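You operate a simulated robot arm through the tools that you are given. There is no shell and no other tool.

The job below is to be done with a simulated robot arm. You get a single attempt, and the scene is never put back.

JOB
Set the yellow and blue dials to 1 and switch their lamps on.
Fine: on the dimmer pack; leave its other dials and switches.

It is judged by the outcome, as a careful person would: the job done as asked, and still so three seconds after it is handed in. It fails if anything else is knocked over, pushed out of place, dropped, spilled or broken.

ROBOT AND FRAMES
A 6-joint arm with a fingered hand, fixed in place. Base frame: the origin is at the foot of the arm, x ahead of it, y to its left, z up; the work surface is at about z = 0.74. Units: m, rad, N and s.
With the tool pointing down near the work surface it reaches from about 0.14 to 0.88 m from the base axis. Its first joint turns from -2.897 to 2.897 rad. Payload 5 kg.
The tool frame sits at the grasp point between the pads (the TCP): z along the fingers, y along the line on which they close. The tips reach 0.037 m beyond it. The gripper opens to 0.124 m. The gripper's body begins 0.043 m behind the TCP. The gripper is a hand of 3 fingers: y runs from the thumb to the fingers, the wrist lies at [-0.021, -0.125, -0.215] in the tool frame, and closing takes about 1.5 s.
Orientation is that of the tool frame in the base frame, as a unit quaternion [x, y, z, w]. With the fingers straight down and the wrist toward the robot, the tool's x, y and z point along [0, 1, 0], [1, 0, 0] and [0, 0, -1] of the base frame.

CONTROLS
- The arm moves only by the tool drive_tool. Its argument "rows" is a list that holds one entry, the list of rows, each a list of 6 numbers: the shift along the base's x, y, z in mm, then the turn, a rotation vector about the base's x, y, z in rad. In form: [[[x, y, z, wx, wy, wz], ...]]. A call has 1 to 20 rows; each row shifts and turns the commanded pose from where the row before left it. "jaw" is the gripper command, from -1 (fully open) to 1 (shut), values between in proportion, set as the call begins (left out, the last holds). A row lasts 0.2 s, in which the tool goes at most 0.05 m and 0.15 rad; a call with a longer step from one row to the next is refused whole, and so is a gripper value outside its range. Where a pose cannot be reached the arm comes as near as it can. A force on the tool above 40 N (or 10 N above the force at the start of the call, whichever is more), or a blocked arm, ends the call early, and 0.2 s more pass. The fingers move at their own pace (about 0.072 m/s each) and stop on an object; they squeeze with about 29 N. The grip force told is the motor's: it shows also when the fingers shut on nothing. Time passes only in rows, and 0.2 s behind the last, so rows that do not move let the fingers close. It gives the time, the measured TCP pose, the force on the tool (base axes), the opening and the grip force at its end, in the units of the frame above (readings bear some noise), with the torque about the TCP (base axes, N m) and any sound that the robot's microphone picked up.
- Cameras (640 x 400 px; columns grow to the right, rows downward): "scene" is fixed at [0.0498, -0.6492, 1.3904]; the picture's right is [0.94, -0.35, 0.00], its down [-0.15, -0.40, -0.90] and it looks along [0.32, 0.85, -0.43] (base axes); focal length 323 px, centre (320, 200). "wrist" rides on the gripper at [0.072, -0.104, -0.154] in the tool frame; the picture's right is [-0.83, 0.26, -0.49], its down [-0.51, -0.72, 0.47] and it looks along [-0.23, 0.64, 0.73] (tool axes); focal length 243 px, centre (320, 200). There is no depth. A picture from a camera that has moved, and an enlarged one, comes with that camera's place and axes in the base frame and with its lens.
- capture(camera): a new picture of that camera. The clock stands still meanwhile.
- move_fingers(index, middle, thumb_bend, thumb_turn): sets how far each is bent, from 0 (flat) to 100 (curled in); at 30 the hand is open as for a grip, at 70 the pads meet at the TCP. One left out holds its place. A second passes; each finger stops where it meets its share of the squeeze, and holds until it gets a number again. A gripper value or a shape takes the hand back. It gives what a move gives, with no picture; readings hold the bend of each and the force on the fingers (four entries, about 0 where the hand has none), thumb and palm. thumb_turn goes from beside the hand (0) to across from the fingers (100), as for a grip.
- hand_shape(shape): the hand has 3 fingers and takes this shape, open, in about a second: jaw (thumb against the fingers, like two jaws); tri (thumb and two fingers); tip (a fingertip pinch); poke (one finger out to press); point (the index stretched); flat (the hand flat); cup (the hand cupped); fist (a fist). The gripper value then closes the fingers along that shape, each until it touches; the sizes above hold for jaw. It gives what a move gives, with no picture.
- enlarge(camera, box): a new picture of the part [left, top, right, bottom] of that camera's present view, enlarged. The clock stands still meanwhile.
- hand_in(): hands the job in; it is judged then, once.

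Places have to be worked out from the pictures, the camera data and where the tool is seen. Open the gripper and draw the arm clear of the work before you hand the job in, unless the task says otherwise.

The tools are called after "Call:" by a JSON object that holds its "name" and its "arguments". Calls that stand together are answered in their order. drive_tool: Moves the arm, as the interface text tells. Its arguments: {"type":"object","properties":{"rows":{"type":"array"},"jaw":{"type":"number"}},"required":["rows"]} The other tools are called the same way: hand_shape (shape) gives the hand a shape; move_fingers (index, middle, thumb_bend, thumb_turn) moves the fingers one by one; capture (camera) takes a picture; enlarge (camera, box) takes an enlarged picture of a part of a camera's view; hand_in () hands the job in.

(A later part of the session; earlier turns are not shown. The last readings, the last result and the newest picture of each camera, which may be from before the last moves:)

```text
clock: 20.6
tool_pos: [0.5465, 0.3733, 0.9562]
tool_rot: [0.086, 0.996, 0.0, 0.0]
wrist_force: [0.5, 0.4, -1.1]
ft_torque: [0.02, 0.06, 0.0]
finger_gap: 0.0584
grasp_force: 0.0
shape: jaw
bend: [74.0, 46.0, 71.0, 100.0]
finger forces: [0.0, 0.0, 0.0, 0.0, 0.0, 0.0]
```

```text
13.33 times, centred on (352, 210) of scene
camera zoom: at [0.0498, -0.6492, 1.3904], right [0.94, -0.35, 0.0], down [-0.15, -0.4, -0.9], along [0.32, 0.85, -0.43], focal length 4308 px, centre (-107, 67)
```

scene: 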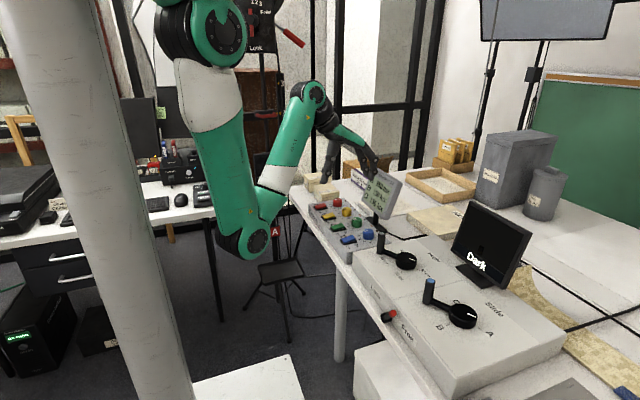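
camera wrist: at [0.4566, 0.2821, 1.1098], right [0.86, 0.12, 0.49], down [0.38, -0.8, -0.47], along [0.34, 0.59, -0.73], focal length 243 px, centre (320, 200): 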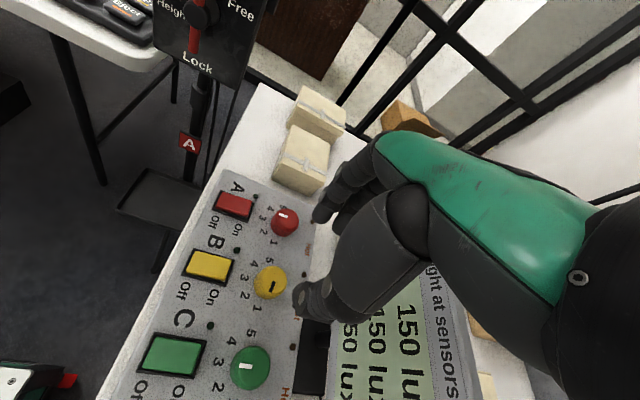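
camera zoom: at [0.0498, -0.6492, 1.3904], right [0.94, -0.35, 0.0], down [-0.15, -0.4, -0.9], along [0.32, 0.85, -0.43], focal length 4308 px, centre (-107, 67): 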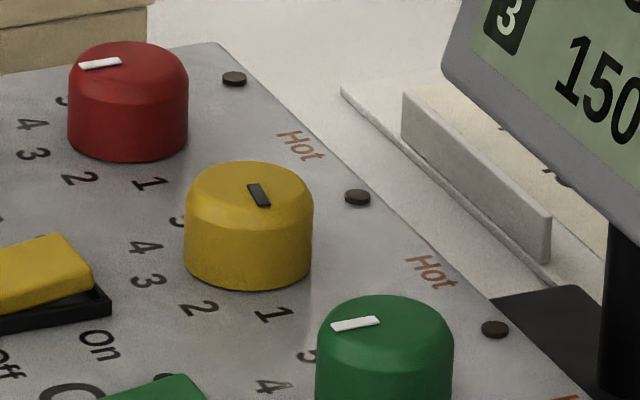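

The yellow mark measures about 78–81° from the 3 direction, so it is on 1. Next I move up and over the blue dial at about (0.548, 0.194), turning the hand to −20° so the 80° turn ends at +60°.

Call:
{"name": "drive_tool", "arguments": {"rows": [[[0, 0, 30, 0, 0, 0], [0, -14, 0, 0, 0, -0.14], [0, -14, 0, 0, 0, -0.14], [0, -14, 0, 0, 0, -0.14], [0, -14, 0, 0, 0, -0.14], [0, -14, 0, 0, 0, -0.14], [0, -14, 0, 0, 0, -0.14], [0, -14, 0, 0, 0, -0.14], [0, -14, 0, 0, 0, -0.14], [0, -14, 0, 0, 0, -0.14], [0, -14, 0, 0, 0, -0.14], [0, -14, 0, 0, 0, -0.14], [0, -14, 0, 0, 0, -0.14], [0, -12, 0, 0, 0, -0.07], [0, 0, 0, 0, 0, 0]]]}}

Call:
{"name": "capture", "arguments": {"camera": "wrist"}}

Call:
{"name": "capture", "arguments": {"camera": "scene"}}

Call:
{"name": "enlarge", "arguments": {"camera": "scene", "box": [305, 150, 425, 260]}}

```text
clock: 23.8
tool_pos: [0.5481, 0.1941, 0.9873]
tool_rot: [0.82, 0.573, 0.0, 0.001]
wrist_force: [0.2, 0.2, 0.7]
ft_torque: [0.0, 0.01, 0.03]
finger_gap: 0.0585
grasp_force: 0.0
shape: jaw
bend: [74.0, 46.0, 71.0, 100.0]
finger forces: [0.1, 0.0, 0.0, 0.0, 0.1, 0.0]
```

```text
taken
camera wrist: at [0.4749, 0.2983, 1.1403], right [-0.04, -0.87, 0.49], down [-0.85, -0.23, -0.47], along [0.52, -0.44, -0.73], focal length 243 px, centre (320, 200)
```

wrist: 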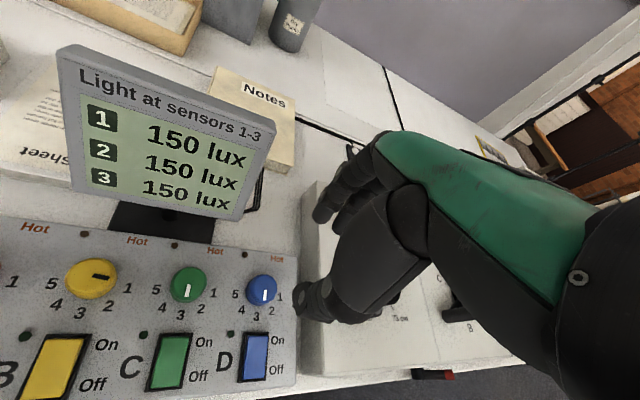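

```text
taken
```

scene: 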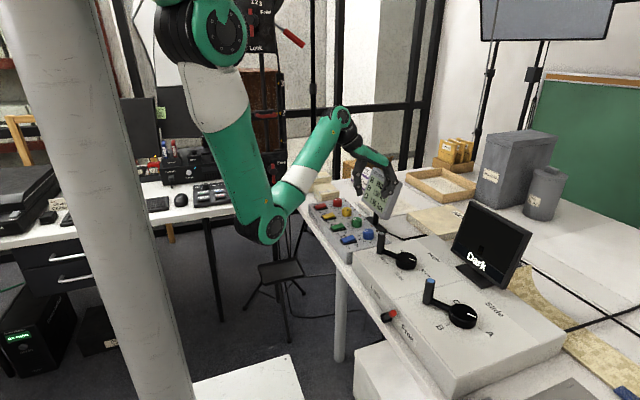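

```text
3.64 times, centred on (365, 205) of scene
camera zoom: at [0.0498, -0.6492, 1.3904], right [0.94, -0.35, 0.0], down [-0.15, -0.4, -0.9], along [0.32, 0.85, -0.43], focal length 1175 px, centre (156, 182)
```

zoom: 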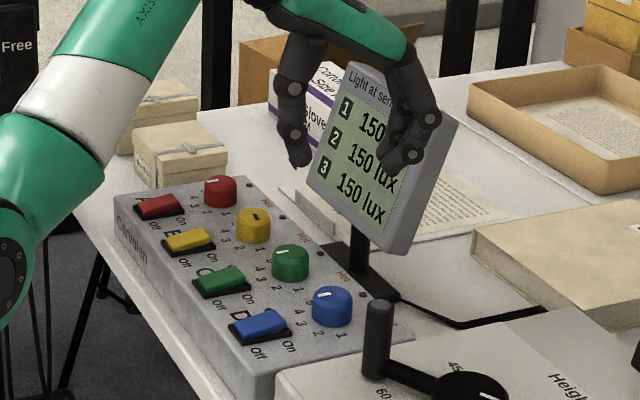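

The yellow dial clearly points at 1. I zoom on the blue dial to fix its centre before going down.

Call:
{"name": "enlarge", "arguments": {"camera": "wrist", "box": [220, 255, 310, 330]}}

```text
5.33 times, centred on (265, 292) of wrist
camera zoom: at [0.4749, 0.2983, 1.1403], right [-0.04, -0.87, 0.49], down [-0.85, -0.23, -0.47], along [0.52, -0.44, -0.73], focal length 1294 px, centre (613, -293)
```

zoom: 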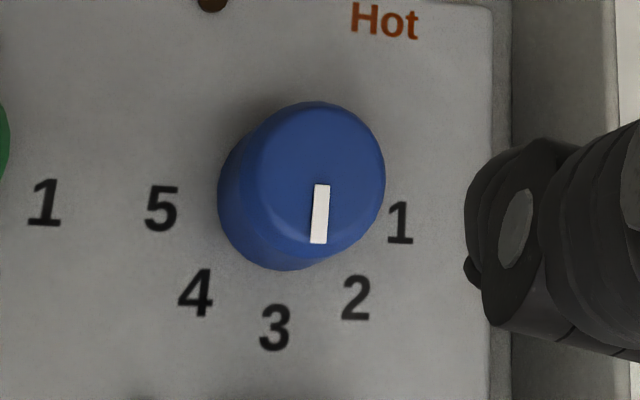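

The blue centre comes out at about (0.547, 0.194). I shift 2 mm toward the robot and lower to z≈0.872 for a check.

Call:
{"name": "drive_tool", "arguments": {"rows": [[[-2, 0, -15, 0, 0, 0], [0, 0, -25, 0, 0, 0], [0, 0, -25, 0, 0, 0], [0, 0, -25, 0, 0, 0], [0, 0, -25, 0, 0, 0], [0, 0, 0, 0, 0, 0], [0, 0, 0, 0, 0, 0]]], "jaw": -0.05}}

Call:
{"name": "enlarge", "arguments": {"camera": "scene", "box": [325, 180, 415, 260]}}

Call:
{"name": "enlarge", "arguments": {"camera": "wrist", "box": [220, 180, 400, 360]}}

```text
clock: 25.4
tool_pos: [0.5439, 0.1943, 0.8753]
tool_rot: [0.819, 0.574, 0.0, 0.001]
wrist_force: [-0.4, -0.1, -0.9]
ft_torque: [-0.03, 0.05, -0.01]
finger_gap: 0.0645
grasp_force: 0.1
shape: jaw
bend: [74.0, 44.0, 68.0, 100.0]
finger forces: [0.0, 0.1, 0.1, 0.0, 0.0, 0.0]
```

```text
5.00 times, centred on (370, 220) of scene
camera zoom: at [0.0498, -0.6492, 1.3904], right [0.94, -0.35, 0.0], down [-0.15, -0.4, -0.9], along [0.32, 0.85, -0.43], focal length 1616 px, centre (70, 100)
```

zoom: 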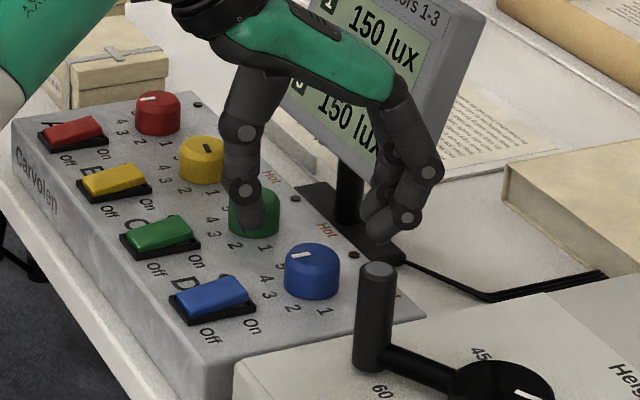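

```text
2.22 times, centred on (310, 270) of wrist
camera zoom: at [0.4717, 0.2975, 1.0276], right [-0.04, -0.87, 0.49], down [-0.85, -0.23, -0.47], along [0.52, -0.44, -0.73], focal length 539 px, centre (342, 44)
```

zoom: 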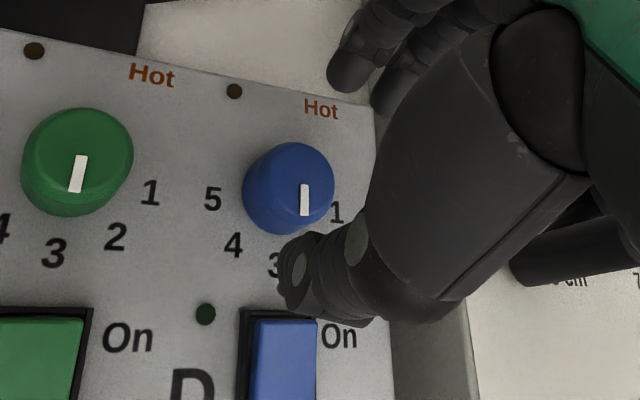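

The TCP axis projects about 3 mm short of the dial centre in x, so I shift +1.5 mm and lower to z≈0.837.

Call:
{"name": "drive_tool", "arguments": {"rows": [[[1.5, 0, -10, 0, 0, 0], [0, 0, -10, 0, 0, 0], [0, 0, -10, 0, 0, 0], [0, 0, -8, 0, 0, 0], [0, 0, 0, 0, 0, 0]]]}}

Call:
{"name": "enlarge", "arguments": {"camera": "scene", "box": [345, 205, 415, 255]}}

Call:
{"name": "enlarge", "arguments": {"camera": "wrist", "box": [220, 180, 400, 360]}}

```text
clock: 26.6
tool_pos: [0.5455, 0.1933, 0.8335]
tool_rot: [0.819, 0.574, 0.0, 0.0]
wrist_force: [-0.5, 0.6, 0.5]
ft_torque: [0.0, 0.02, 0.02]
finger_gap: 0.0645
grasp_force: 0.0
shape: jaw
bend: [74.0, 44.0, 68.0, 100.0]
finger forces: [0.0, 0.1, 0.0, 0.0, 0.1, 0.1]
```

```text
8.00 times, centred on (380, 230) of scene
camera zoom: at [0.0498, -0.6492, 1.3904], right [0.94, -0.35, 0.0], down [-0.15, -0.4, -0.9], along [0.32, 0.85, -0.43], focal length 2585 px, centre (-160, -40)
```

zoom: 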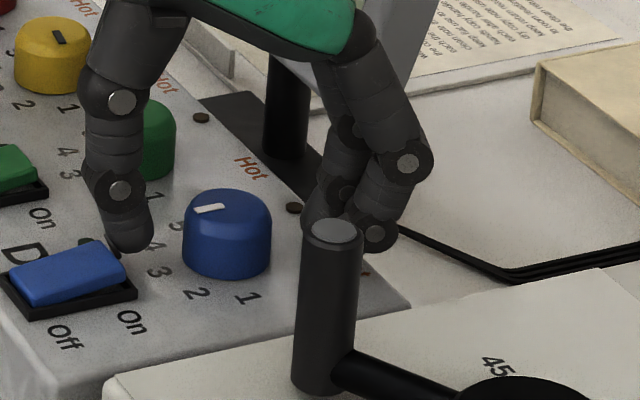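

```text
2.22 times, centred on (310, 270) of wrist
camera zoom: at [0.473, 0.2966, 0.9866], right [-0.04, -0.87, 0.49], down [-0.85, -0.23, -0.47], along [0.52, -0.44, -0.73], focal length 539 px, centre (342, 44)
```

zoom: 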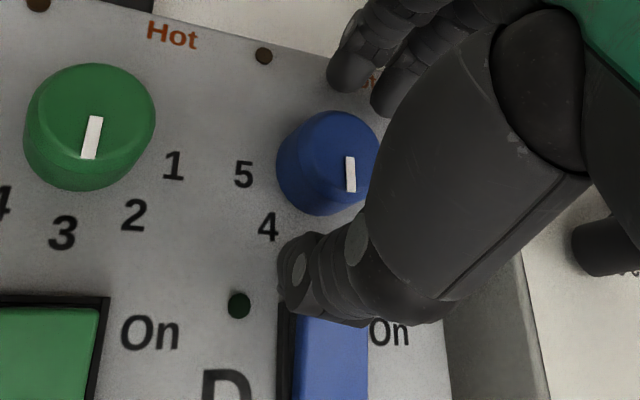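

The dial lies on the TCP axis within about 2 mm. I raise 3 mm to match the height used on yellow and close on it.

Call:
{"name": "drive_tool", "arguments": {"rows": [[[0, 0, 3, 0, 0, 0], [0, 0, 0, 0, 0, 0], [0, 0, 0, 0, 0, 0], [0, 0, 0, 0, 0, 0], [0, 0, 0, 0, 0, 0], [0, 0, 0, 0, 0, 0]]], "jaw": 0.6}}

Call:
{"name": "enlarge", "arguments": {"camera": "scene", "box": [345, 205, 415, 255]}}

Call:
{"name": "enlarge", "arguments": {"camera": "wrist", "box": [220, 180, 400, 360]}}

```text
clock: 28.0
tool_pos: [0.5448, 0.1932, 0.8367]
tool_rot: [0.82, 0.573, 0.0, 0.0]
wrist_force: [-1.2, -0.5, -2.1]
ft_torque: [-0.07, 0.01, -0.01]
finger_gap: 0.025
grasp_force: 29.1
shape: jaw
bend: [73.0, 63.0, 74.0, 100.0]
finger forces: [16.2, 7.3, 0.0, 0.1, 25.4, 0.0]
```

```text
8.00 times, centred on (380, 230) of scene
camera zoom: at [0.0498, -0.6492, 1.3904], right [0.94, -0.35, 0.0], down [-0.15, -0.4, -0.9], along [0.32, 0.85, -0.43], focal length 2585 px, centre (-160, -40)
```

zoom: 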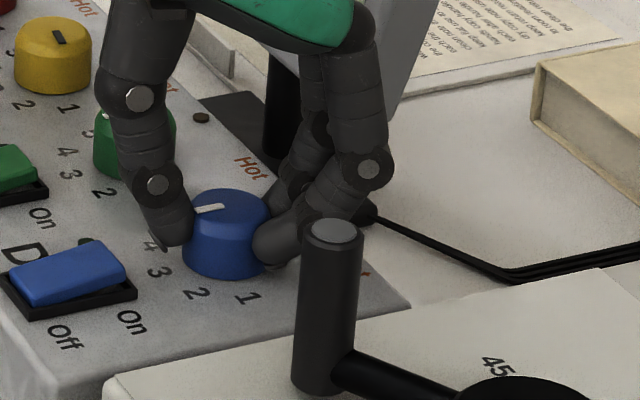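

```text
2.22 times, centred on (310, 270) of wrist
camera zoom: at [0.4727, 0.297, 0.9898], right [-0.04, -0.87, 0.49], down [-0.85, -0.23, -0.47], along [0.52, -0.44, -0.73], focal length 539 px, centre (342, 44)
```

zoom: 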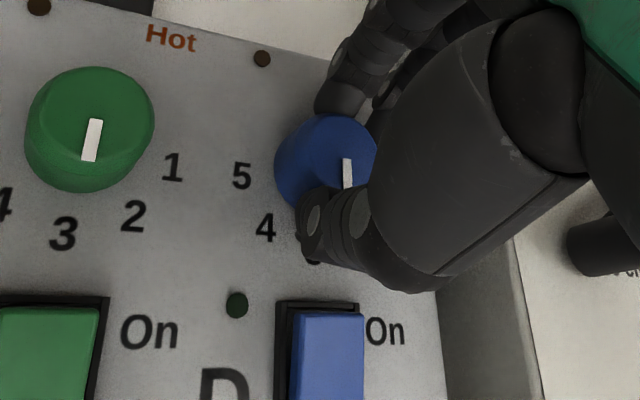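

The grip readings match those on yellow. I turn 40° counter-clockwise and check clearance to the lever post.

Call:
{"name": "drive_tool", "arguments": {"rows": [[[0, 0, 0, 0, 0, 0.1], [0, 0, 0, 0, 0, 0.1], [0, 0, 0, 0, 0, 0.1], [0, 0, 0, 0, 0, 0.1], [0, 0, 0, 0, 0, 0.1], [0, 0, 0, 0, 0, 0.1], [0, 0, 0, 0, 0, 0.1], [0, 0, 0, 0, 0, 0]]]}}

Call:
{"name": "enlarge", "arguments": {"camera": "scene", "box": [305, 155, 425, 260]}}

Call:
{"name": "enlarge", "arguments": {"camera": "wrist", "box": [220, 180, 400, 360]}}

```text
clock: 29.8
tool_pos: [0.5474, 0.1928, 0.8374]
tool_rot: [0.572, 0.82, 0.0, 0.0]
wrist_force: [-0.7, -3.1, -7.6]
ft_torque: [-0.09, -0.03, -0.05]
finger_gap: 0.0249
grasp_force: 29.5
shape: jaw
bend: [73.0, 63.0, 74.0, 100.0]
finger forces: [16.4, 8.4, 0.0, 0.0, 24.9, 0.0]
```

```text
3.81 times, centred on (365, 208) of scene
camera zoom: at [0.0498, -0.6492, 1.3904], right [0.94, -0.35, 0.0], down [-0.15, -0.4, -0.9], along [0.32, 0.85, -0.43], focal length 1231 px, centre (149, 171)
```

zoom: 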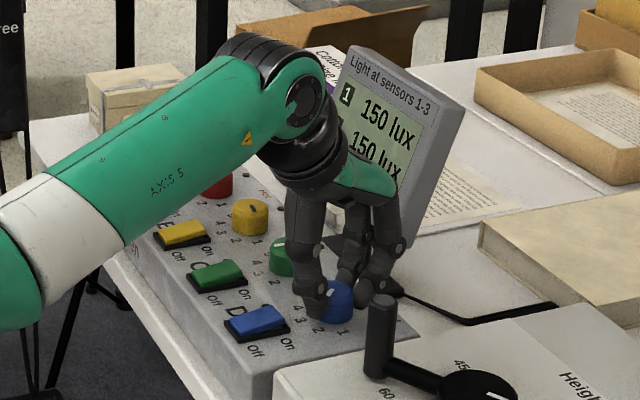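

```text
2.22 times, centred on (310, 270) of wrist
camera zoom: at [0.4241, 0.2253, 0.9901], right [0.53, -0.69, 0.49], down [-0.5, -0.72, -0.47], along [0.68, 0.0, -0.73], focal length 539 px, centre (342, 44)
```

zoom: 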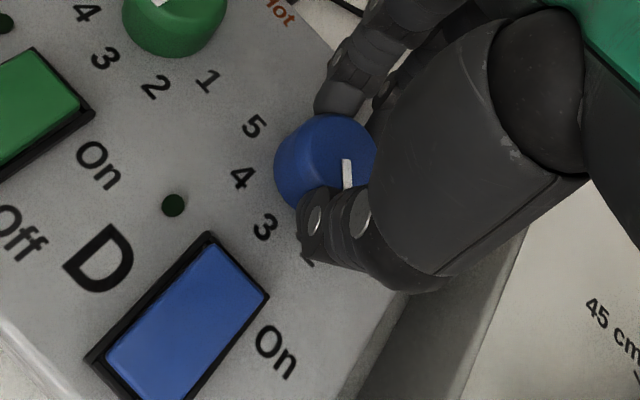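

The dial follows and nothing is close to the post. I continue another 20° and check again, as the forearm swings toward the lever side.

Call:
{"name": "drive_tool", "arguments": {"rows": [[[0, 0, 0, 0, 0, 0.1], [0, 0, 0, 0, 0, 0.1], [0, 0, 0, 0, 0, 0.1], [0, 0, 0, 0, 0, 0.05], [0, 0, 0, 0, 0, 0]]]}}

Call:
{"name": "capture", "arguments": {"camera": "scene"}}

Call:
{"name": "enlarge", "arguments": {"camera": "scene", "box": [305, 155, 425, 260]}}

Call:
{"name": "capture", "arguments": {"camera": "wrist"}}

```text
clock: 31.0
tool_pos: [0.5466, 0.1933, 0.8374]
tool_rot: [0.422, 0.907, 0.0, 0.0]
wrist_force: [6.5, -2.6, -9.6]
ft_torque: [-0.06, -0.32, -0.02]
finger_gap: 0.0245
grasp_force: 29.4
shape: jaw
bend: [73.0, 63.0, 74.0, 100.0]
finger forces: [17.1, 11.6, 0.0, 0.0, 24.0, 0.0]
```

```text
taken
```

scene: 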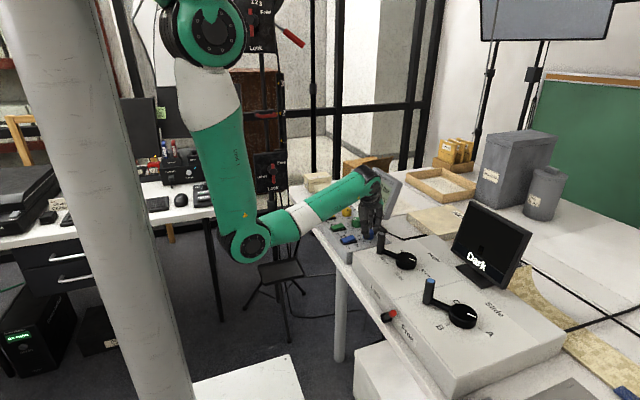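

```text
3.81 times, centred on (365, 208) of scene
camera zoom: at [0.0498, -0.6492, 1.3904], right [0.94, -0.35, 0.0], down [-0.15, -0.4, -0.9], along [0.32, 0.85, -0.43], focal length 1231 px, centre (149, 171)
```

zoom: 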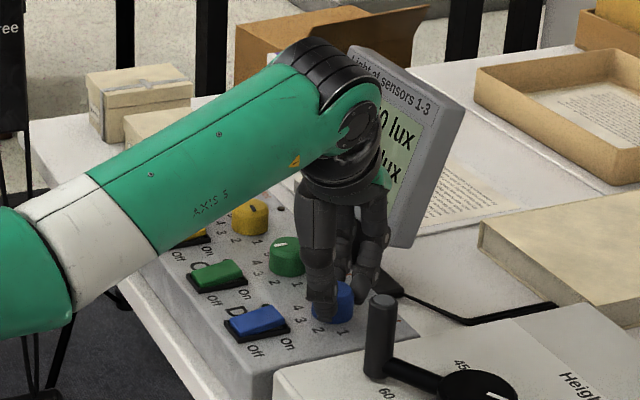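

```text
taken
camera wrist: at [0.4203, 0.1815, 0.9904], right [0.74, -0.47, 0.49], down [-0.22, -0.85, -0.47], along [0.64, 0.24, -0.73], focal length 243 px, centre (320, 200)
```

wrist: 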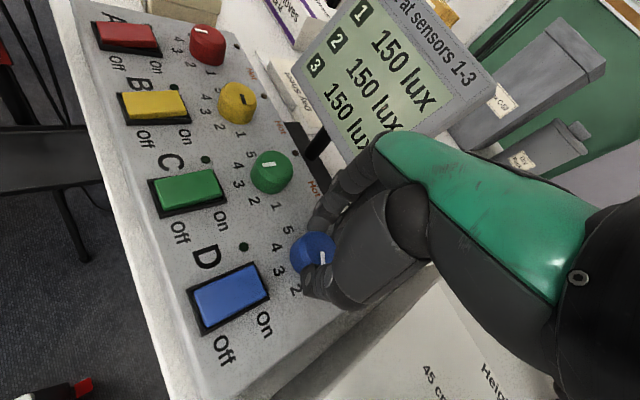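

All clear; forces are modest. I finish the last 20° of the turn.

Call:
{"name": "drive_tool", "arguments": {"rows": [[[0, 0, 0, 0, 0, 0.1], [0, 0, 0, 0, 0, 0.1], [0, 0, 0, 0, 0, 0.1], [0, 0, 0, 0, 0, 0.05], [0, 0, 0, 0, 0, 0]]]}}

Call:
{"name": "enlarge", "arguments": {"camera": "scene", "box": [305, 155, 425, 260]}}

Call:
{"name": "enlarge", "arguments": {"camera": "wrist", "box": [220, 180, 400, 360]}}

```text
clock: 32.2
tool_pos: [0.547, 0.1928, 0.8381]
tool_rot: [0.257, 0.966, -0.001, 0.0]
wrist_force: [9.7, -2.5, -5.9]
ft_torque: [0.03, -0.39, -0.15]
finger_gap: 0.0243
grasp_force: 29.1
shape: jaw
bend: [73.0, 63.0, 74.0, 100.0]
finger forces: [18.0, 11.7, 0.0, 0.0, 23.6, 0.0]
```

```text
3.81 times, centred on (365, 208) of scene
camera zoom: at [0.0498, -0.6492, 1.3904], right [0.94, -0.35, 0.0], down [-0.15, -0.4, -0.9], along [0.32, 0.85, -0.43], focal length 1231 px, centre (149, 171)
```

zoom: 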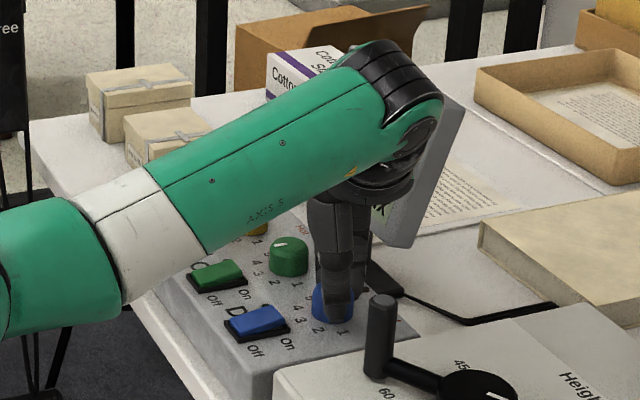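

```text
2.22 times, centred on (310, 270) of wrist
camera zoom: at [0.4325, 0.1387, 0.9902], right [0.85, -0.18, 0.49], down [0.08, -0.88, -0.47], along [0.52, 0.44, -0.73], focal length 539 px, centre (342, 44)
```

zoom: 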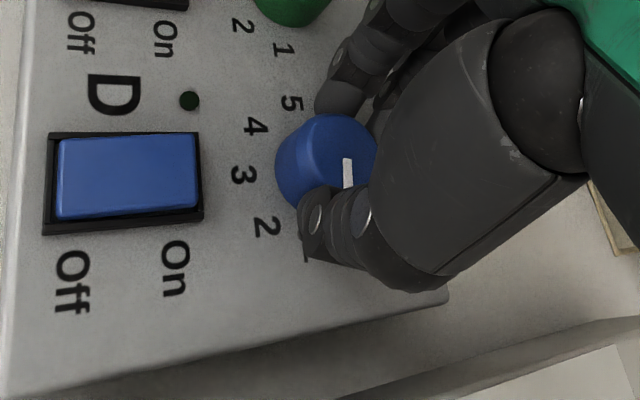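

The visible mark direction matches what I compute for a pointer on 1. I release with a small opening, then lift straight up.

Call:
{"name": "drive_tool", "arguments": {"rows": [[[0, 0, 0, 0, 0, 0], [0, 0, 0, 0, 0, 0], [0, 0, 0, 0, 0, 0], [0, 0, 0, 0, 0, 0]]], "jaw": 0.05}}

Call:
{"name": "drive_tool", "arguments": {"rows": [[[0, 0, 15, 0, 0, 0], [0, 0, 25, 0, 0, 0], [0, 0, 30, 0, 0, 0], [0, 0, 30, 0, 0, 0], [0, 0, 30, 0, 0, 0], [0, 0, 20, 0, 0, 0], [0, 0, 0, 0, 0, 0]]]}}

Call:
{"name": "capture", "arguments": {"camera": "wrist"}}

Call:
{"name": "enlarge", "arguments": {"camera": "scene", "box": [305, 180, 405, 255]}}

```text
clock: 33.2
tool_pos: [0.5449, 0.1944, 0.8375]
tool_rot: [0.257, 0.967, 0.0, 0.0]
wrist_force: [0.0, -0.1, 0.8]
ft_torque: [0.01, 0.0, 0.0]
finger_gap: 0.0586
grasp_force: 0.0
shape: jaw
bend: [74.0, 46.0, 71.0, 100.0]
finger forces: [0.0, 0.0, 0.1, 0.0, 0.1, 0.1]
```

```text
clock: 34.8
tool_pos: [0.5461, 0.194, 0.9867]
tool_rot: [0.257, 0.966, 0.0, 0.0]
wrist_force: [-0.7, -0.3, 0.0]
ft_torque: [0.0, 0.01, 0.02]
finger_gap: 0.0588
grasp_force: 0.1
shape: jaw
bend: [74.0, 46.0, 71.0, 100.0]
finger forces: [0.1, 0.0, 0.0, 0.0, 0.0, 0.0]
```

```text
taken
camera wrist: at [0.4319, 0.1399, 1.1396], right [0.85, -0.19, 0.49], down [0.08, -0.88, -0.47], along [0.52, 0.44, -0.73], focal length 243 px, centre (320, 200)
```

wrist: 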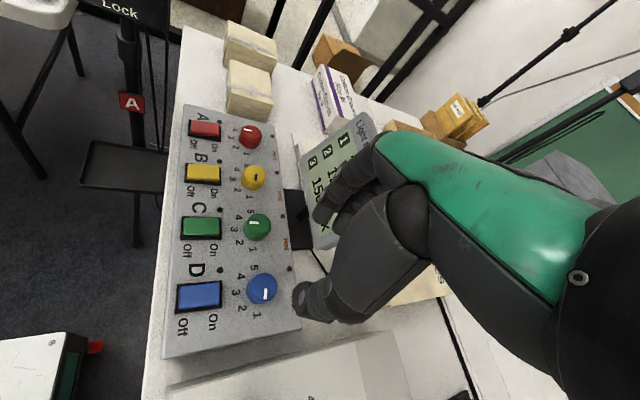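

```text
5.33 times, centred on (355, 218) of scene
camera zoom: at [0.0498, -0.6492, 1.3904], right [0.94, -0.35, 0.0], down [-0.15, -0.4, -0.9], along [0.32, 0.85, -0.43], focal length 1723 px, centre (133, 107)
```

zoom: 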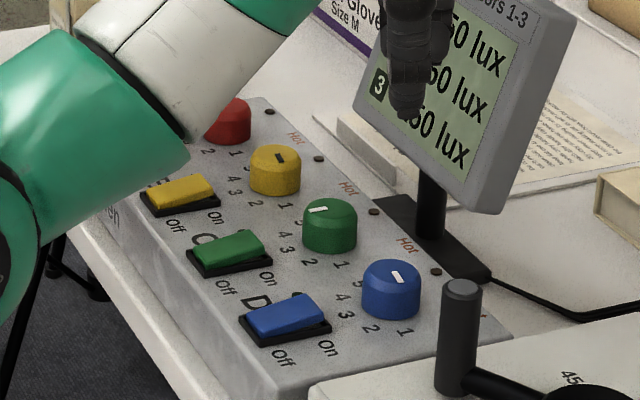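

I zoom on the blue dial to measure its mark.

Call:
{"name": "enlarge", "arguments": {"camera": "wrist", "box": [225, 255, 297, 325]}}

Call:
{"name": "enlarge", "arguments": {"camera": "scene", "box": [350, 220, 390, 250]}}

Call:
{"name": "enlarge", "arguments": {"camera": "wrist", "box": [150, 100, 310, 350]}}

```text
5.71 times, centred on (261, 290) of wrist
camera zoom: at [0.4319, 0.1399, 1.1396], right [0.85, -0.19, 0.49], down [0.08, -0.88, -0.47], along [0.52, 0.44, -0.73], focal length 1386 px, centre (657, -314)
```

zoom: 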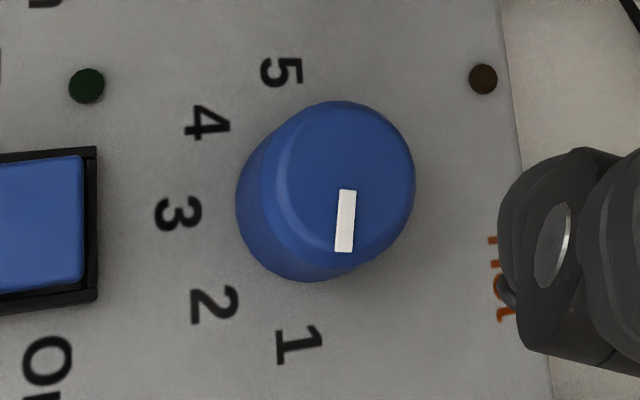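

```text
13.33 times, centred on (370, 235) of scene
camera zoom: at [0.0498, -0.6492, 1.3904], right [0.94, -0.35, 0.0], down [-0.15, -0.4, -0.9], along [0.32, 0.85, -0.43], focal length 4308 px, centre (-347, -267)
```

zoom: 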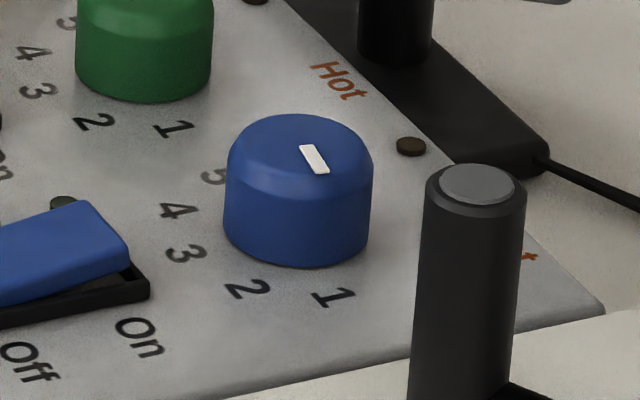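

```text
1.60 times, centred on (230, 225) of wrist
camera zoom: at [0.4319, 0.1399, 1.1396], right [0.85, -0.19, 0.49], down [0.08, -0.88, -0.47], along [0.52, 0.44, -0.73], focal length 388 px, centre (464, 160)
```

zoom: 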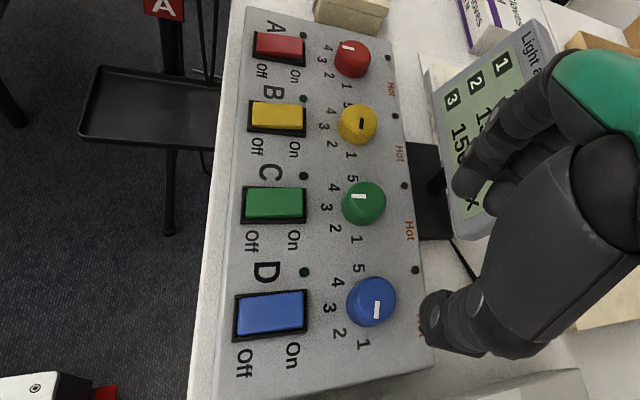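

The blue mark measures about 80°, so it is on 1 as well. Next are the rockers: I turn the hand back to straight, move over the switch column while high, and then take the poke shape.

Call:
{"name": "drive_tool", "arguments": {"rows": [[[-7, 0, 0, 0, 0, -0.131], [-7, 0, 0, 0, 0, -0.131], [-7, 0, 0, 0, 0, -0.131], [-7, 0, 0, 0, 0, -0.131], [-7, 0, 0, 0, 0, -0.131], [-7, 0, 0, 0, 0, -0.131], [-7, 0, 0, 0, 0, -0.131], [-7, 0, 0, 0, 0, -0.131], [0, 0, 0, 0, 0, 0]]]}}

Call:
{"name": "hand_shape", "arguments": {"shape": "poke"}}

Call:
{"name": "enlarge", "arguments": {"camera": "scene", "box": [300, 130, 420, 230]}}

Call:
{"name": "capture", "arguments": {"camera": "wrist"}}

```text
clock: 36.8
tool_pos: [0.49, 0.1942, 0.9874]
tool_rot: [0.707, 0.707, 0.0, 0.0]
wrist_force: [-0.8, 0.0, -0.1]
ft_torque: [0.02, 0.03, 0.0]
finger_gap: 0.0588
grasp_force: 0.0
shape: jaw
bend: [74.0, 46.0, 71.0, 100.0]
finger forces: [0.0, 0.0, 0.1, 0.0, 0.1, 0.1]
```

```text
clock: 37.7
tool_pos: [0.4899, 0.1937, 0.9872]
tool_rot: [0.707, 0.707, 0.0, 0.0]
wrist_force: [-0.7, 0.0, 0.2]
ft_torque: [-0.02, 0.01, 0.01]
finger_gap: 0.0
grasp_force: 0.1
shape: poke
bend: [70.0, 70.0, 100.0, 100.0]
finger forces: [0.0, 0.0, 0.1, 0.0, 0.0, 0.1]
```

```text
4.00 times, centred on (360, 180) of scene
camera zoom: at [0.0498, -0.6492, 1.3904], right [0.94, -0.35, 0.0], down [-0.15, -0.4, -0.9], along [0.32, 0.85, -0.43], focal length 1292 px, centre (160, 280)
```

zoom: 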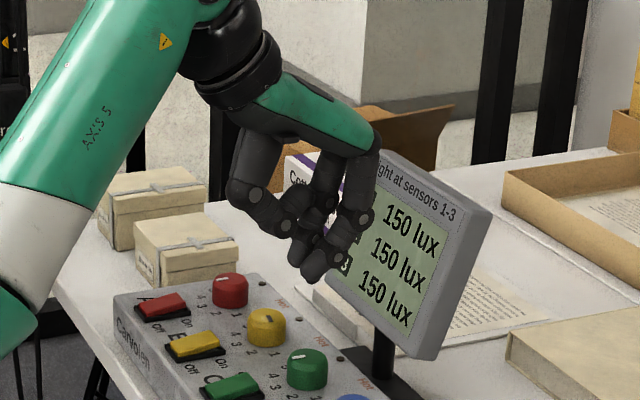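

```text
taken
camera wrist: at [0.3862, 0.2655, 1.1402], right [0.26, -0.83, 0.49], down [-0.72, -0.51, -0.47], along [0.64, -0.23, -0.73], focal length 243 px, centre (320, 200)
```

wrist: 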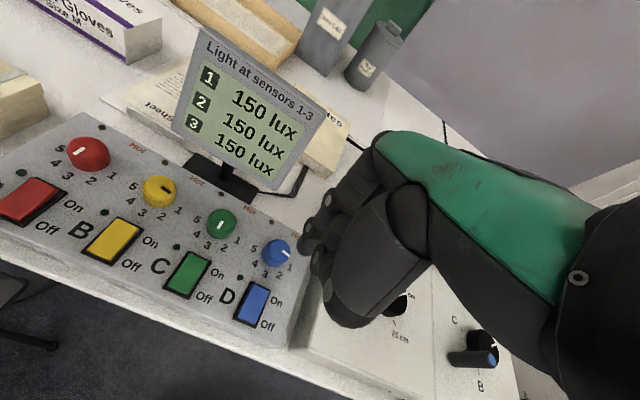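

In the poke shape both fingers are bent to the TCP (70, 70) and the thumb is curled behind. I curl the middle finger away so only one fingertip presses, and look which one remains.

Call:
{"name": "move_fingers", "arguments": {"middle": 100}}

Call:
{"name": "enlarge", "arguments": {"camera": "scene", "box": [345, 150, 405, 210]}}

Call:
{"name": "enlarge", "arguments": {"camera": "wrist", "box": [280, 120, 440, 340]}}

```text
clock: 38.7
tool_pos: [0.4899, 0.1942, 0.9878]
tool_rot: [0.707, 0.707, -0.001, 0.0]
wrist_force: [-0.1, -0.1, 0.0]
ft_torque: [0.01, -0.04, 0.0]
finger_gap: 0.0398
grasp_force: 0.0
shape: fingers
bend: [70.0, 100.0, 100.0, 100.0]
finger forces: [0.0, 0.0, 0.0, 0.0, 0.1, 0.0]
```

```text
6.67 times, centred on (375, 180) of scene
camera zoom: at [0.0498, -0.6492, 1.3904], right [0.94, -0.35, 0.0], down [-0.15, -0.4, -0.9], along [0.32, 0.85, -0.43], focal length 2154 px, centre (-47, 333)
```

zoom: 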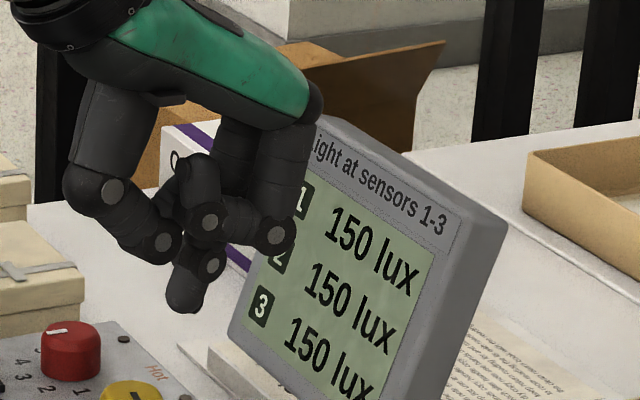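

```text
1.82 times, centred on (360, 230) of wrist
camera zoom: at [0.3862, 0.2655, 1.1402], right [0.26, -0.83, 0.49], down [-0.72, -0.51, -0.47], along [0.64, -0.23, -0.73], focal length 441 px, centre (247, 146)
```

zoom: 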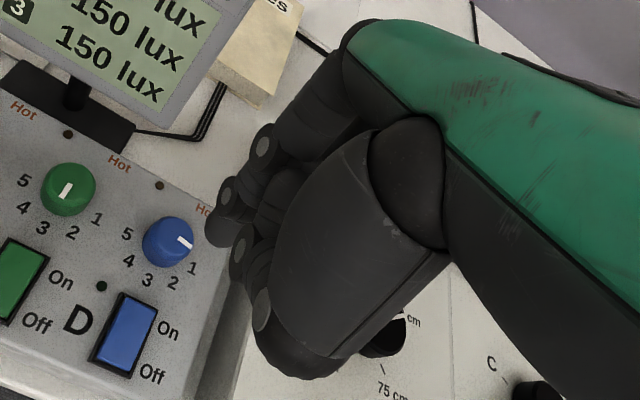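

The index (on the +y side) remains pointing down; triangulation puts its tip about 11 mm to +y and 37 mm below the TCP. I zoom on the blue and yellow rockers to fix where their On ends are.

Call:
{"name": "enlarge", "arguments": {"camera": "wrist", "box": [215, 265, 303, 340]}}

Call:
{"name": "enlarge", "arguments": {"camera": "wrist", "box": [70, 205, 158, 280]}}

Call:
{"name": "enlarge", "arguments": {"camera": "scene", "box": [330, 225, 370, 255]}}

```text
5.33 times, centred on (259, 302) of wrist
camera zoom: at [0.3862, 0.2655, 1.1402], right [0.26, -0.83, 0.49], down [-0.72, -0.51, -0.47], along [0.64, -0.23, -0.73], focal length 1294 px, centre (645, -347)
```

zoom: 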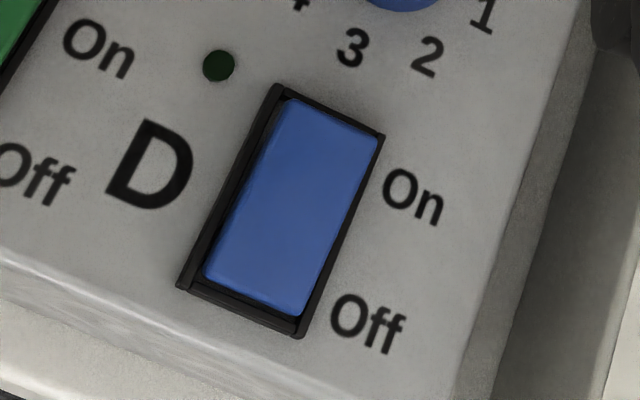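

```text
5.33 times, centred on (114, 242) of wrist
camera zoom: at [0.3862, 0.2655, 1.1402], right [0.26, -0.83, 0.49], down [-0.72, -0.51, -0.47], along [0.64, -0.23, -0.73], focal length 1294 px, centre (1419, -27)
```

zoom: 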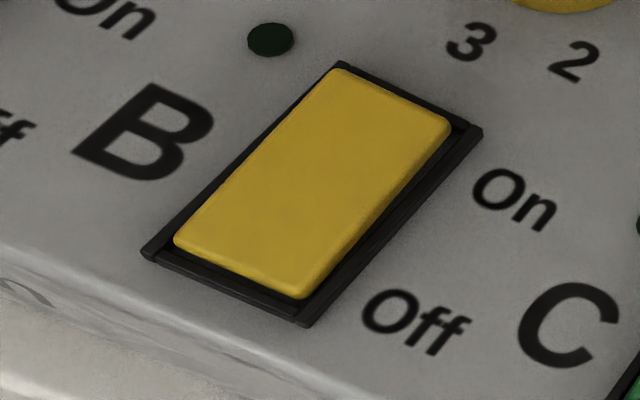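

```text
13.33 times, centred on (350, 240) of scene
camera zoom: at [0.0498, -0.6492, 1.3904], right [0.94, -0.35, 0.0], down [-0.15, -0.4, -0.9], along [0.32, 0.85, -0.43], focal length 4308 px, centre (-80, -333)
```

zoom: 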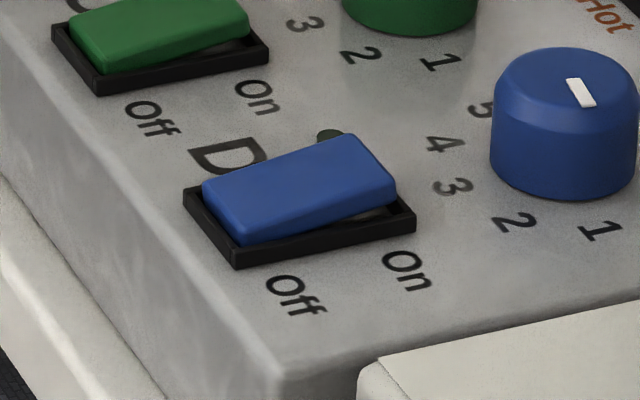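

The rockers' On ends are clearly the raised ones, with frames spanning x 0.446–0.497 centred at y≈0.194 (blue) and 0.375 (yellow). I bring the index tip over (0.484, 0.194) and lower until it is about 2 cm above the blue rocker.

Call:
{"name": "drive_tool", "arguments": {"rows": [[[-6, -11.5, 0, 0, 0, 0], [0, 0, -25, 0, 0, 0], [0, 0, -25, 0, 0, 0], [0, 0, -25, 0, 0, 0], [0, 0, -25, 0, 0, 0], [0, 0, -25, 0, 0, 0], [0, 0, 0, 0, 0, 0], [0, 0, 0, 0, 0, 0]]]}}

Call:
{"name": "enlarge", "arguments": {"camera": "scene", "box": [320, 190, 400, 255]}}

Call:
{"name": "enlarge", "arguments": {"camera": "wrist", "box": [200, 160, 440, 360]}}

```text
clock: 40.5
tool_pos: [0.4845, 0.1802, 0.8596]
tool_rot: [0.707, 0.708, 0.001, -0.001]
wrist_force: [0.6, 0.5, -0.3]
ft_torque: [0.03, 0.02, 0.0]
finger_gap: 0.0395
grasp_force: 0.1
shape: fingers
bend: [70.0, 100.0, 100.0, 100.0]
finger forces: [0.1, 0.1, 0.1, 0.0, 0.0, 0.1]
```

```text
6.15 times, centred on (360, 222) of scene
camera zoom: at [0.0498, -0.6492, 1.3904], right [0.94, -0.35, 0.0], down [-0.15, -0.4, -0.9], along [0.32, 0.85, -0.43], focal length 1988 px, centre (74, 62)
```

zoom: 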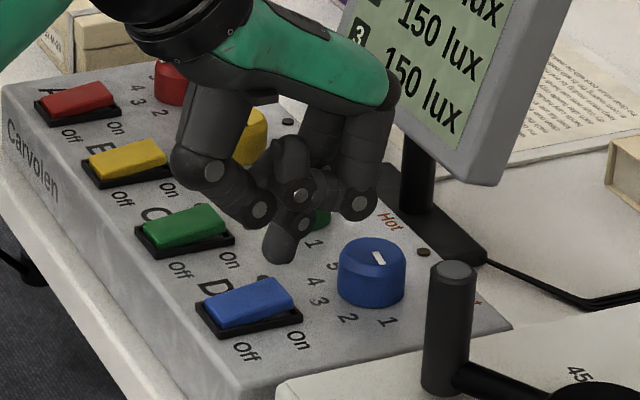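

```text
2.00 times, centred on (320, 260) of wrist
camera zoom: at [0.3813, 0.2529, 1.013], right [0.26, -0.83, 0.49], down [-0.72, -0.51, -0.47], along [0.64, -0.23, -0.73], focal length 485 px, centre (320, 80)
```

zoom: 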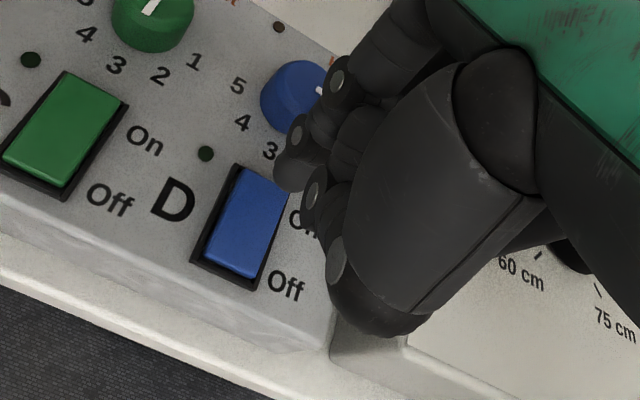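

The tip hovers over the On half of the blue rocker at about (0.484, 0.192, 0.822). I nudge +1.5 mm in y and go down in small steps, watching force and sound.

Call:
{"name": "drive_tool", "arguments": {"rows": [[[0, 1.5, -5, 0, 0, 0], [0, 0, -5, 0, 0, 0], [0, 0, -3, 0, 0, 0], [0, 0, -3, 0, 0, 0], [0, 0, -2, 0, 0, 0], [0, 0, 0, 0, 0, 0]]]}}

Call:
{"name": "enlarge", "arguments": {"camera": "scene", "box": [325, 200, 395, 255]}}

```text
clock: 41.9
tool_pos: [0.4833, 0.1842, 0.8437]
tool_rot: [0.707, 0.707, 0.0, -0.001]
wrist_force: [0.2, -0.2, 1.4]
ft_torque: [0.0, -0.01, -0.02]
finger_gap: 0.0395
grasp_force: 0.1
shape: fingers
bend: [70.0, 100.0, 100.0, 100.0]
finger forces: [0.7, 0.0, 0.1, 0.0, 0.0, 0.0]
```

```text
7.27 times, centred on (360, 228) of scene
camera zoom: at [0.0498, -0.6492, 1.3904], right [0.94, -0.35, 0.0], down [-0.15, -0.4, -0.9], along [0.32, 0.85, -0.43], focal length 2350 px, centre (29, 0)
```

zoom: 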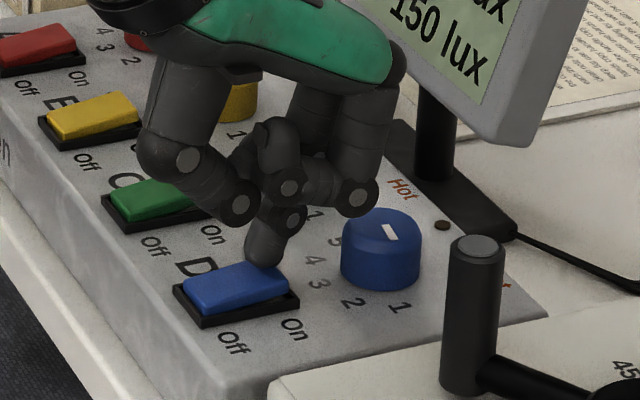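

The tip has just touched (1.4 N). I press on in 1.5 mm steps.

Call:
{"name": "drive_tool", "arguments": {"rows": [[[0, 0, -1.5, 0, 0, 0], [0, 0, -1.5, 0, 0, 0], [0, 0, -1.5, 0, 0, 0], [0, 0, -1.5, 0, 0, 0], [0, 0, 0, 0, 0, 0]]]}}

Call:
{"name": "enlarge", "arguments": {"camera": "scene", "box": [325, 200, 395, 255]}}

```text
clock: 43.1
tool_pos: [0.4852, 0.184, 0.8386]
tool_rot: [0.706, 0.708, 0.0, 0.0]
wrist_force: [-0.1, 0.2, 3.5]
ft_torque: [0.02, -0.04, 0.0]
finger_gap: 0.0393
grasp_force: 2.0
shape: fingers
bend: [70.0, 100.0, 100.0, 100.0]
finger forces: [3.4, 0.0, 0.0, 0.0, 0.1, 0.0]
```

```text
7.27 times, centred on (360, 228) of scene
camera zoom: at [0.0498, -0.6492, 1.3904], right [0.94, -0.35, 0.0], down [-0.15, -0.4, -0.9], along [0.32, 0.85, -0.43], focal length 2350 px, centre (29, 0)
```

zoom: 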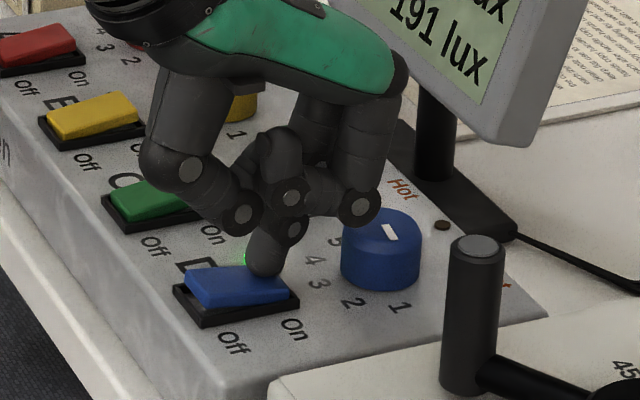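

The rocker tipped: its green LED is lit and sensor 3 reads 191 lux. I press 1.5 mm more to seat it, then lift and check that it holds.

Call:
{"name": "drive_tool", "arguments": {"rows": [[[0, 0, -1.5, 0, 0, 0], [0, 0, 0, 0, 0, 0], [0, 0, 8, 0, 0, 0], [0, 0, 20, 0, 0, 0], [0, 0, 30, 0, 0, 0], [0, 0, 30, 0, 0, 0], [0, 0, 30, 0, 0, 0], [0, 0, 0, 0, 0, 0]]]}}

Call:
{"name": "enlarge", "arguments": {"camera": "scene", "box": [305, 160, 405, 255]}}

Call:
{"name": "capture", "arguments": {"camera": "wrist"}}

```text
clock: 44.9
tool_pos: [0.4819, 0.1865, 0.9522]
tool_rot: [0.706, 0.708, -0.001, 0.001]
wrist_force: [-0.7, 0.0, 0.2]
ft_torque: [-0.01, -0.02, 0.01]
finger_gap: 0.0395
grasp_force: 0.1
shape: fingers
bend: [70.0, 100.0, 100.0, 100.0]
finger forces: [0.0, 0.1, 0.1, 0.1, 0.1, 0.1]
```

```text
4.21 times, centred on (355, 208) of scene
camera zoom: at [0.0498, -0.6492, 1.3904], right [0.94, -0.35, 0.0], down [-0.15, -0.4, -0.9], along [0.32, 0.85, -0.43], focal length 1360 px, centre (173, 168)
```

zoom: 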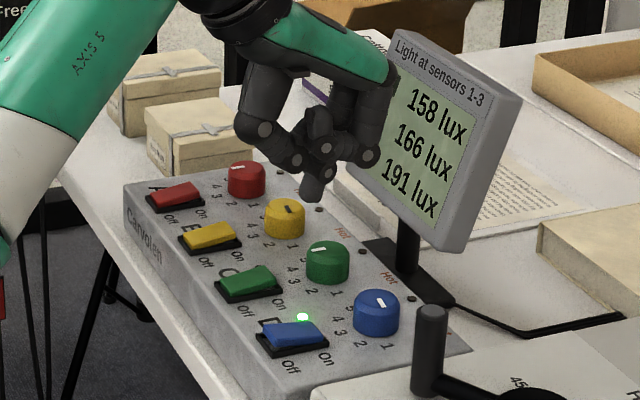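

```text
taken
camera wrist: at [0.3777, 0.2582, 1.1047], right [0.26, -0.83, 0.49], down [-0.72, -0.51, -0.47], along [0.64, -0.23, -0.73], focal length 243 px, centre (320, 200)
```

wrist: 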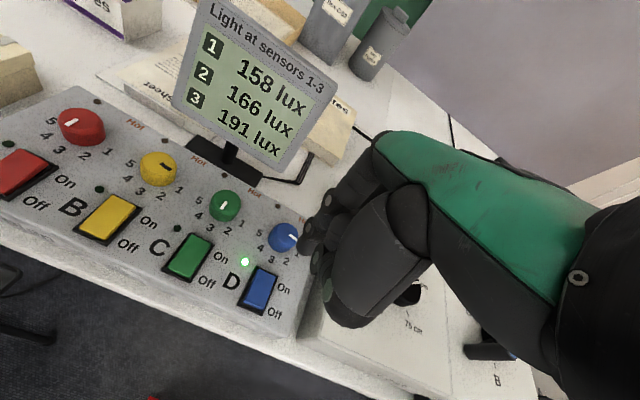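

Blue stays on (LED lit, 158/166/191 lux). I move the index tip over the yellow rocker's On half at about (0.484, 0.375).

Call:
{"name": "drive_tool", "arguments": {"rows": [[[0, 40, 0, 0, 0, 0], [0, 45, 0, 0, 0, 0], [0, 45, 0, 0, 0, 0], [0, 45, 0, 0, 0, 0], [1, 5, -20, 0, 0, 0], [0, 0, -25, 0, 0, 0], [0, 0, -25, 0, 0, 0], [0, 0, -20, 0, 0, 0], [0, 0, 0, 0, 0, 0], [0, 0, 0, 0, 0, 0]]]}}

Call:
{"name": "enlarge", "arguments": {"camera": "scene", "box": [310, 175, 380, 230]}}

Call:
{"name": "enlarge", "arguments": {"camera": "wrist", "box": [200, 160, 440, 360]}}

```text
clock: 47.1
tool_pos: [0.4861, 0.361, 0.8648]
tool_rot: [0.707, 0.708, 0.0, 0.0]
wrist_force: [-0.7, 0.6, -0.2]
ft_torque: [0.0, 0.01, -0.04]
finger_gap: 0.0397
grasp_force: 0.0
shape: fingers
bend: [70.0, 100.0, 100.0, 100.0]
finger forces: [0.0, 0.0, 0.0, 0.0, 0.1, 0.0]
```

```text
7.27 times, centred on (345, 202) of scene
camera zoom: at [0.0498, -0.6492, 1.3904], right [0.94, -0.35, 0.0], down [-0.15, -0.4, -0.9], along [0.32, 0.85, -0.43], focal length 2350 px, centre (138, 182)
```

zoom: 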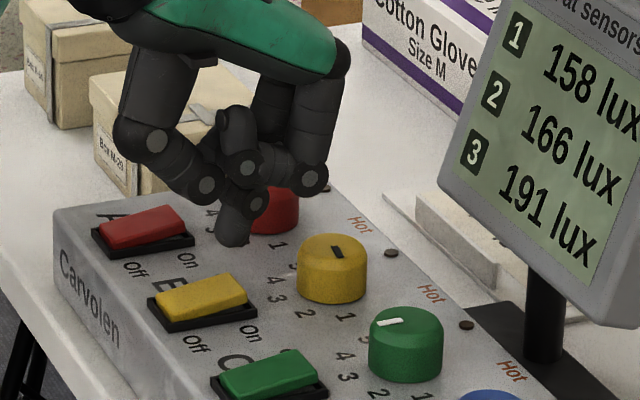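

```text
2.00 times, centred on (320, 260) of wrist
camera zoom: at [0.3817, 0.4336, 1.0178], right [0.26, -0.83, 0.49], down [-0.72, -0.51, -0.47], along [0.64, -0.23, -0.73], focal length 485 px, centre (320, 80)
```

zoom: 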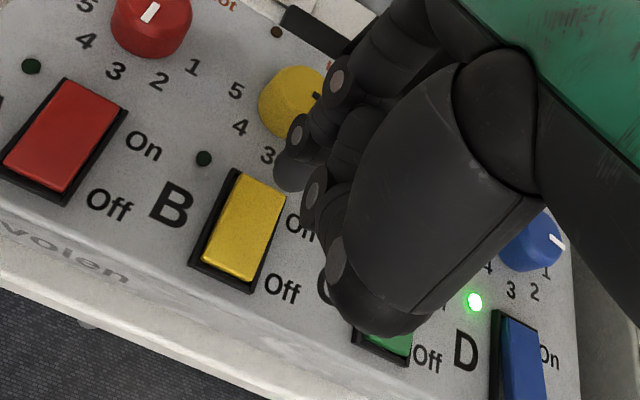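

The view over yellow matches the one over blue just before its press. I nudge +2 mm in y, lower to contact and press slowly to the depth that tipped the blue one.

Call:
{"name": "drive_tool", "arguments": {"rows": [[[-1, 2, -6, 0, 0, 0], [0, 0, -6, 0, 0, 0], [0, 0, -5, 0, 0, 0], [0, 0, -3, 0, 0, 0], [0, 0, -1.5, 0, 0, 0], [0, 0, -1.5, 0, 0, 0], [0, 0, -1.5, 0, 0, 0], [0, 0, -1.5, 0, 0, 0], [0, 0, -1, 0, 0, 0], [0, 0, 0, 0, 0, 0]]]}}

Call:
{"name": "enlarge", "arguments": {"camera": "scene", "box": [310, 175, 380, 230]}}

```text
clock: 49.3
tool_pos: [0.4829, 0.3662, 0.8389]
tool_rot: [0.706, 0.708, 0.001, 0.0]
wrist_force: [2.5, -0.3, 7.1]
ft_torque: [0.09, -0.15, -0.02]
finger_gap: 0.0397
grasp_force: 3.5
shape: fingers
bend: [70.0, 100.0, 100.0, 100.0]
finger forces: [7.5, 0.0, 0.1, 0.0, 0.0, 0.0]
```

```text
7.27 times, centred on (345, 202) of scene
camera zoom: at [0.0498, -0.6492, 1.3904], right [0.94, -0.35, 0.0], down [-0.15, -0.4, -0.9], along [0.32, 0.85, -0.43], focal length 2350 px, centre (138, 182)
```

zoom: 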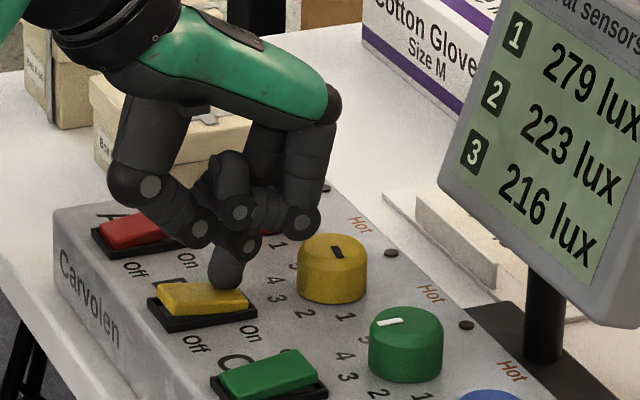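

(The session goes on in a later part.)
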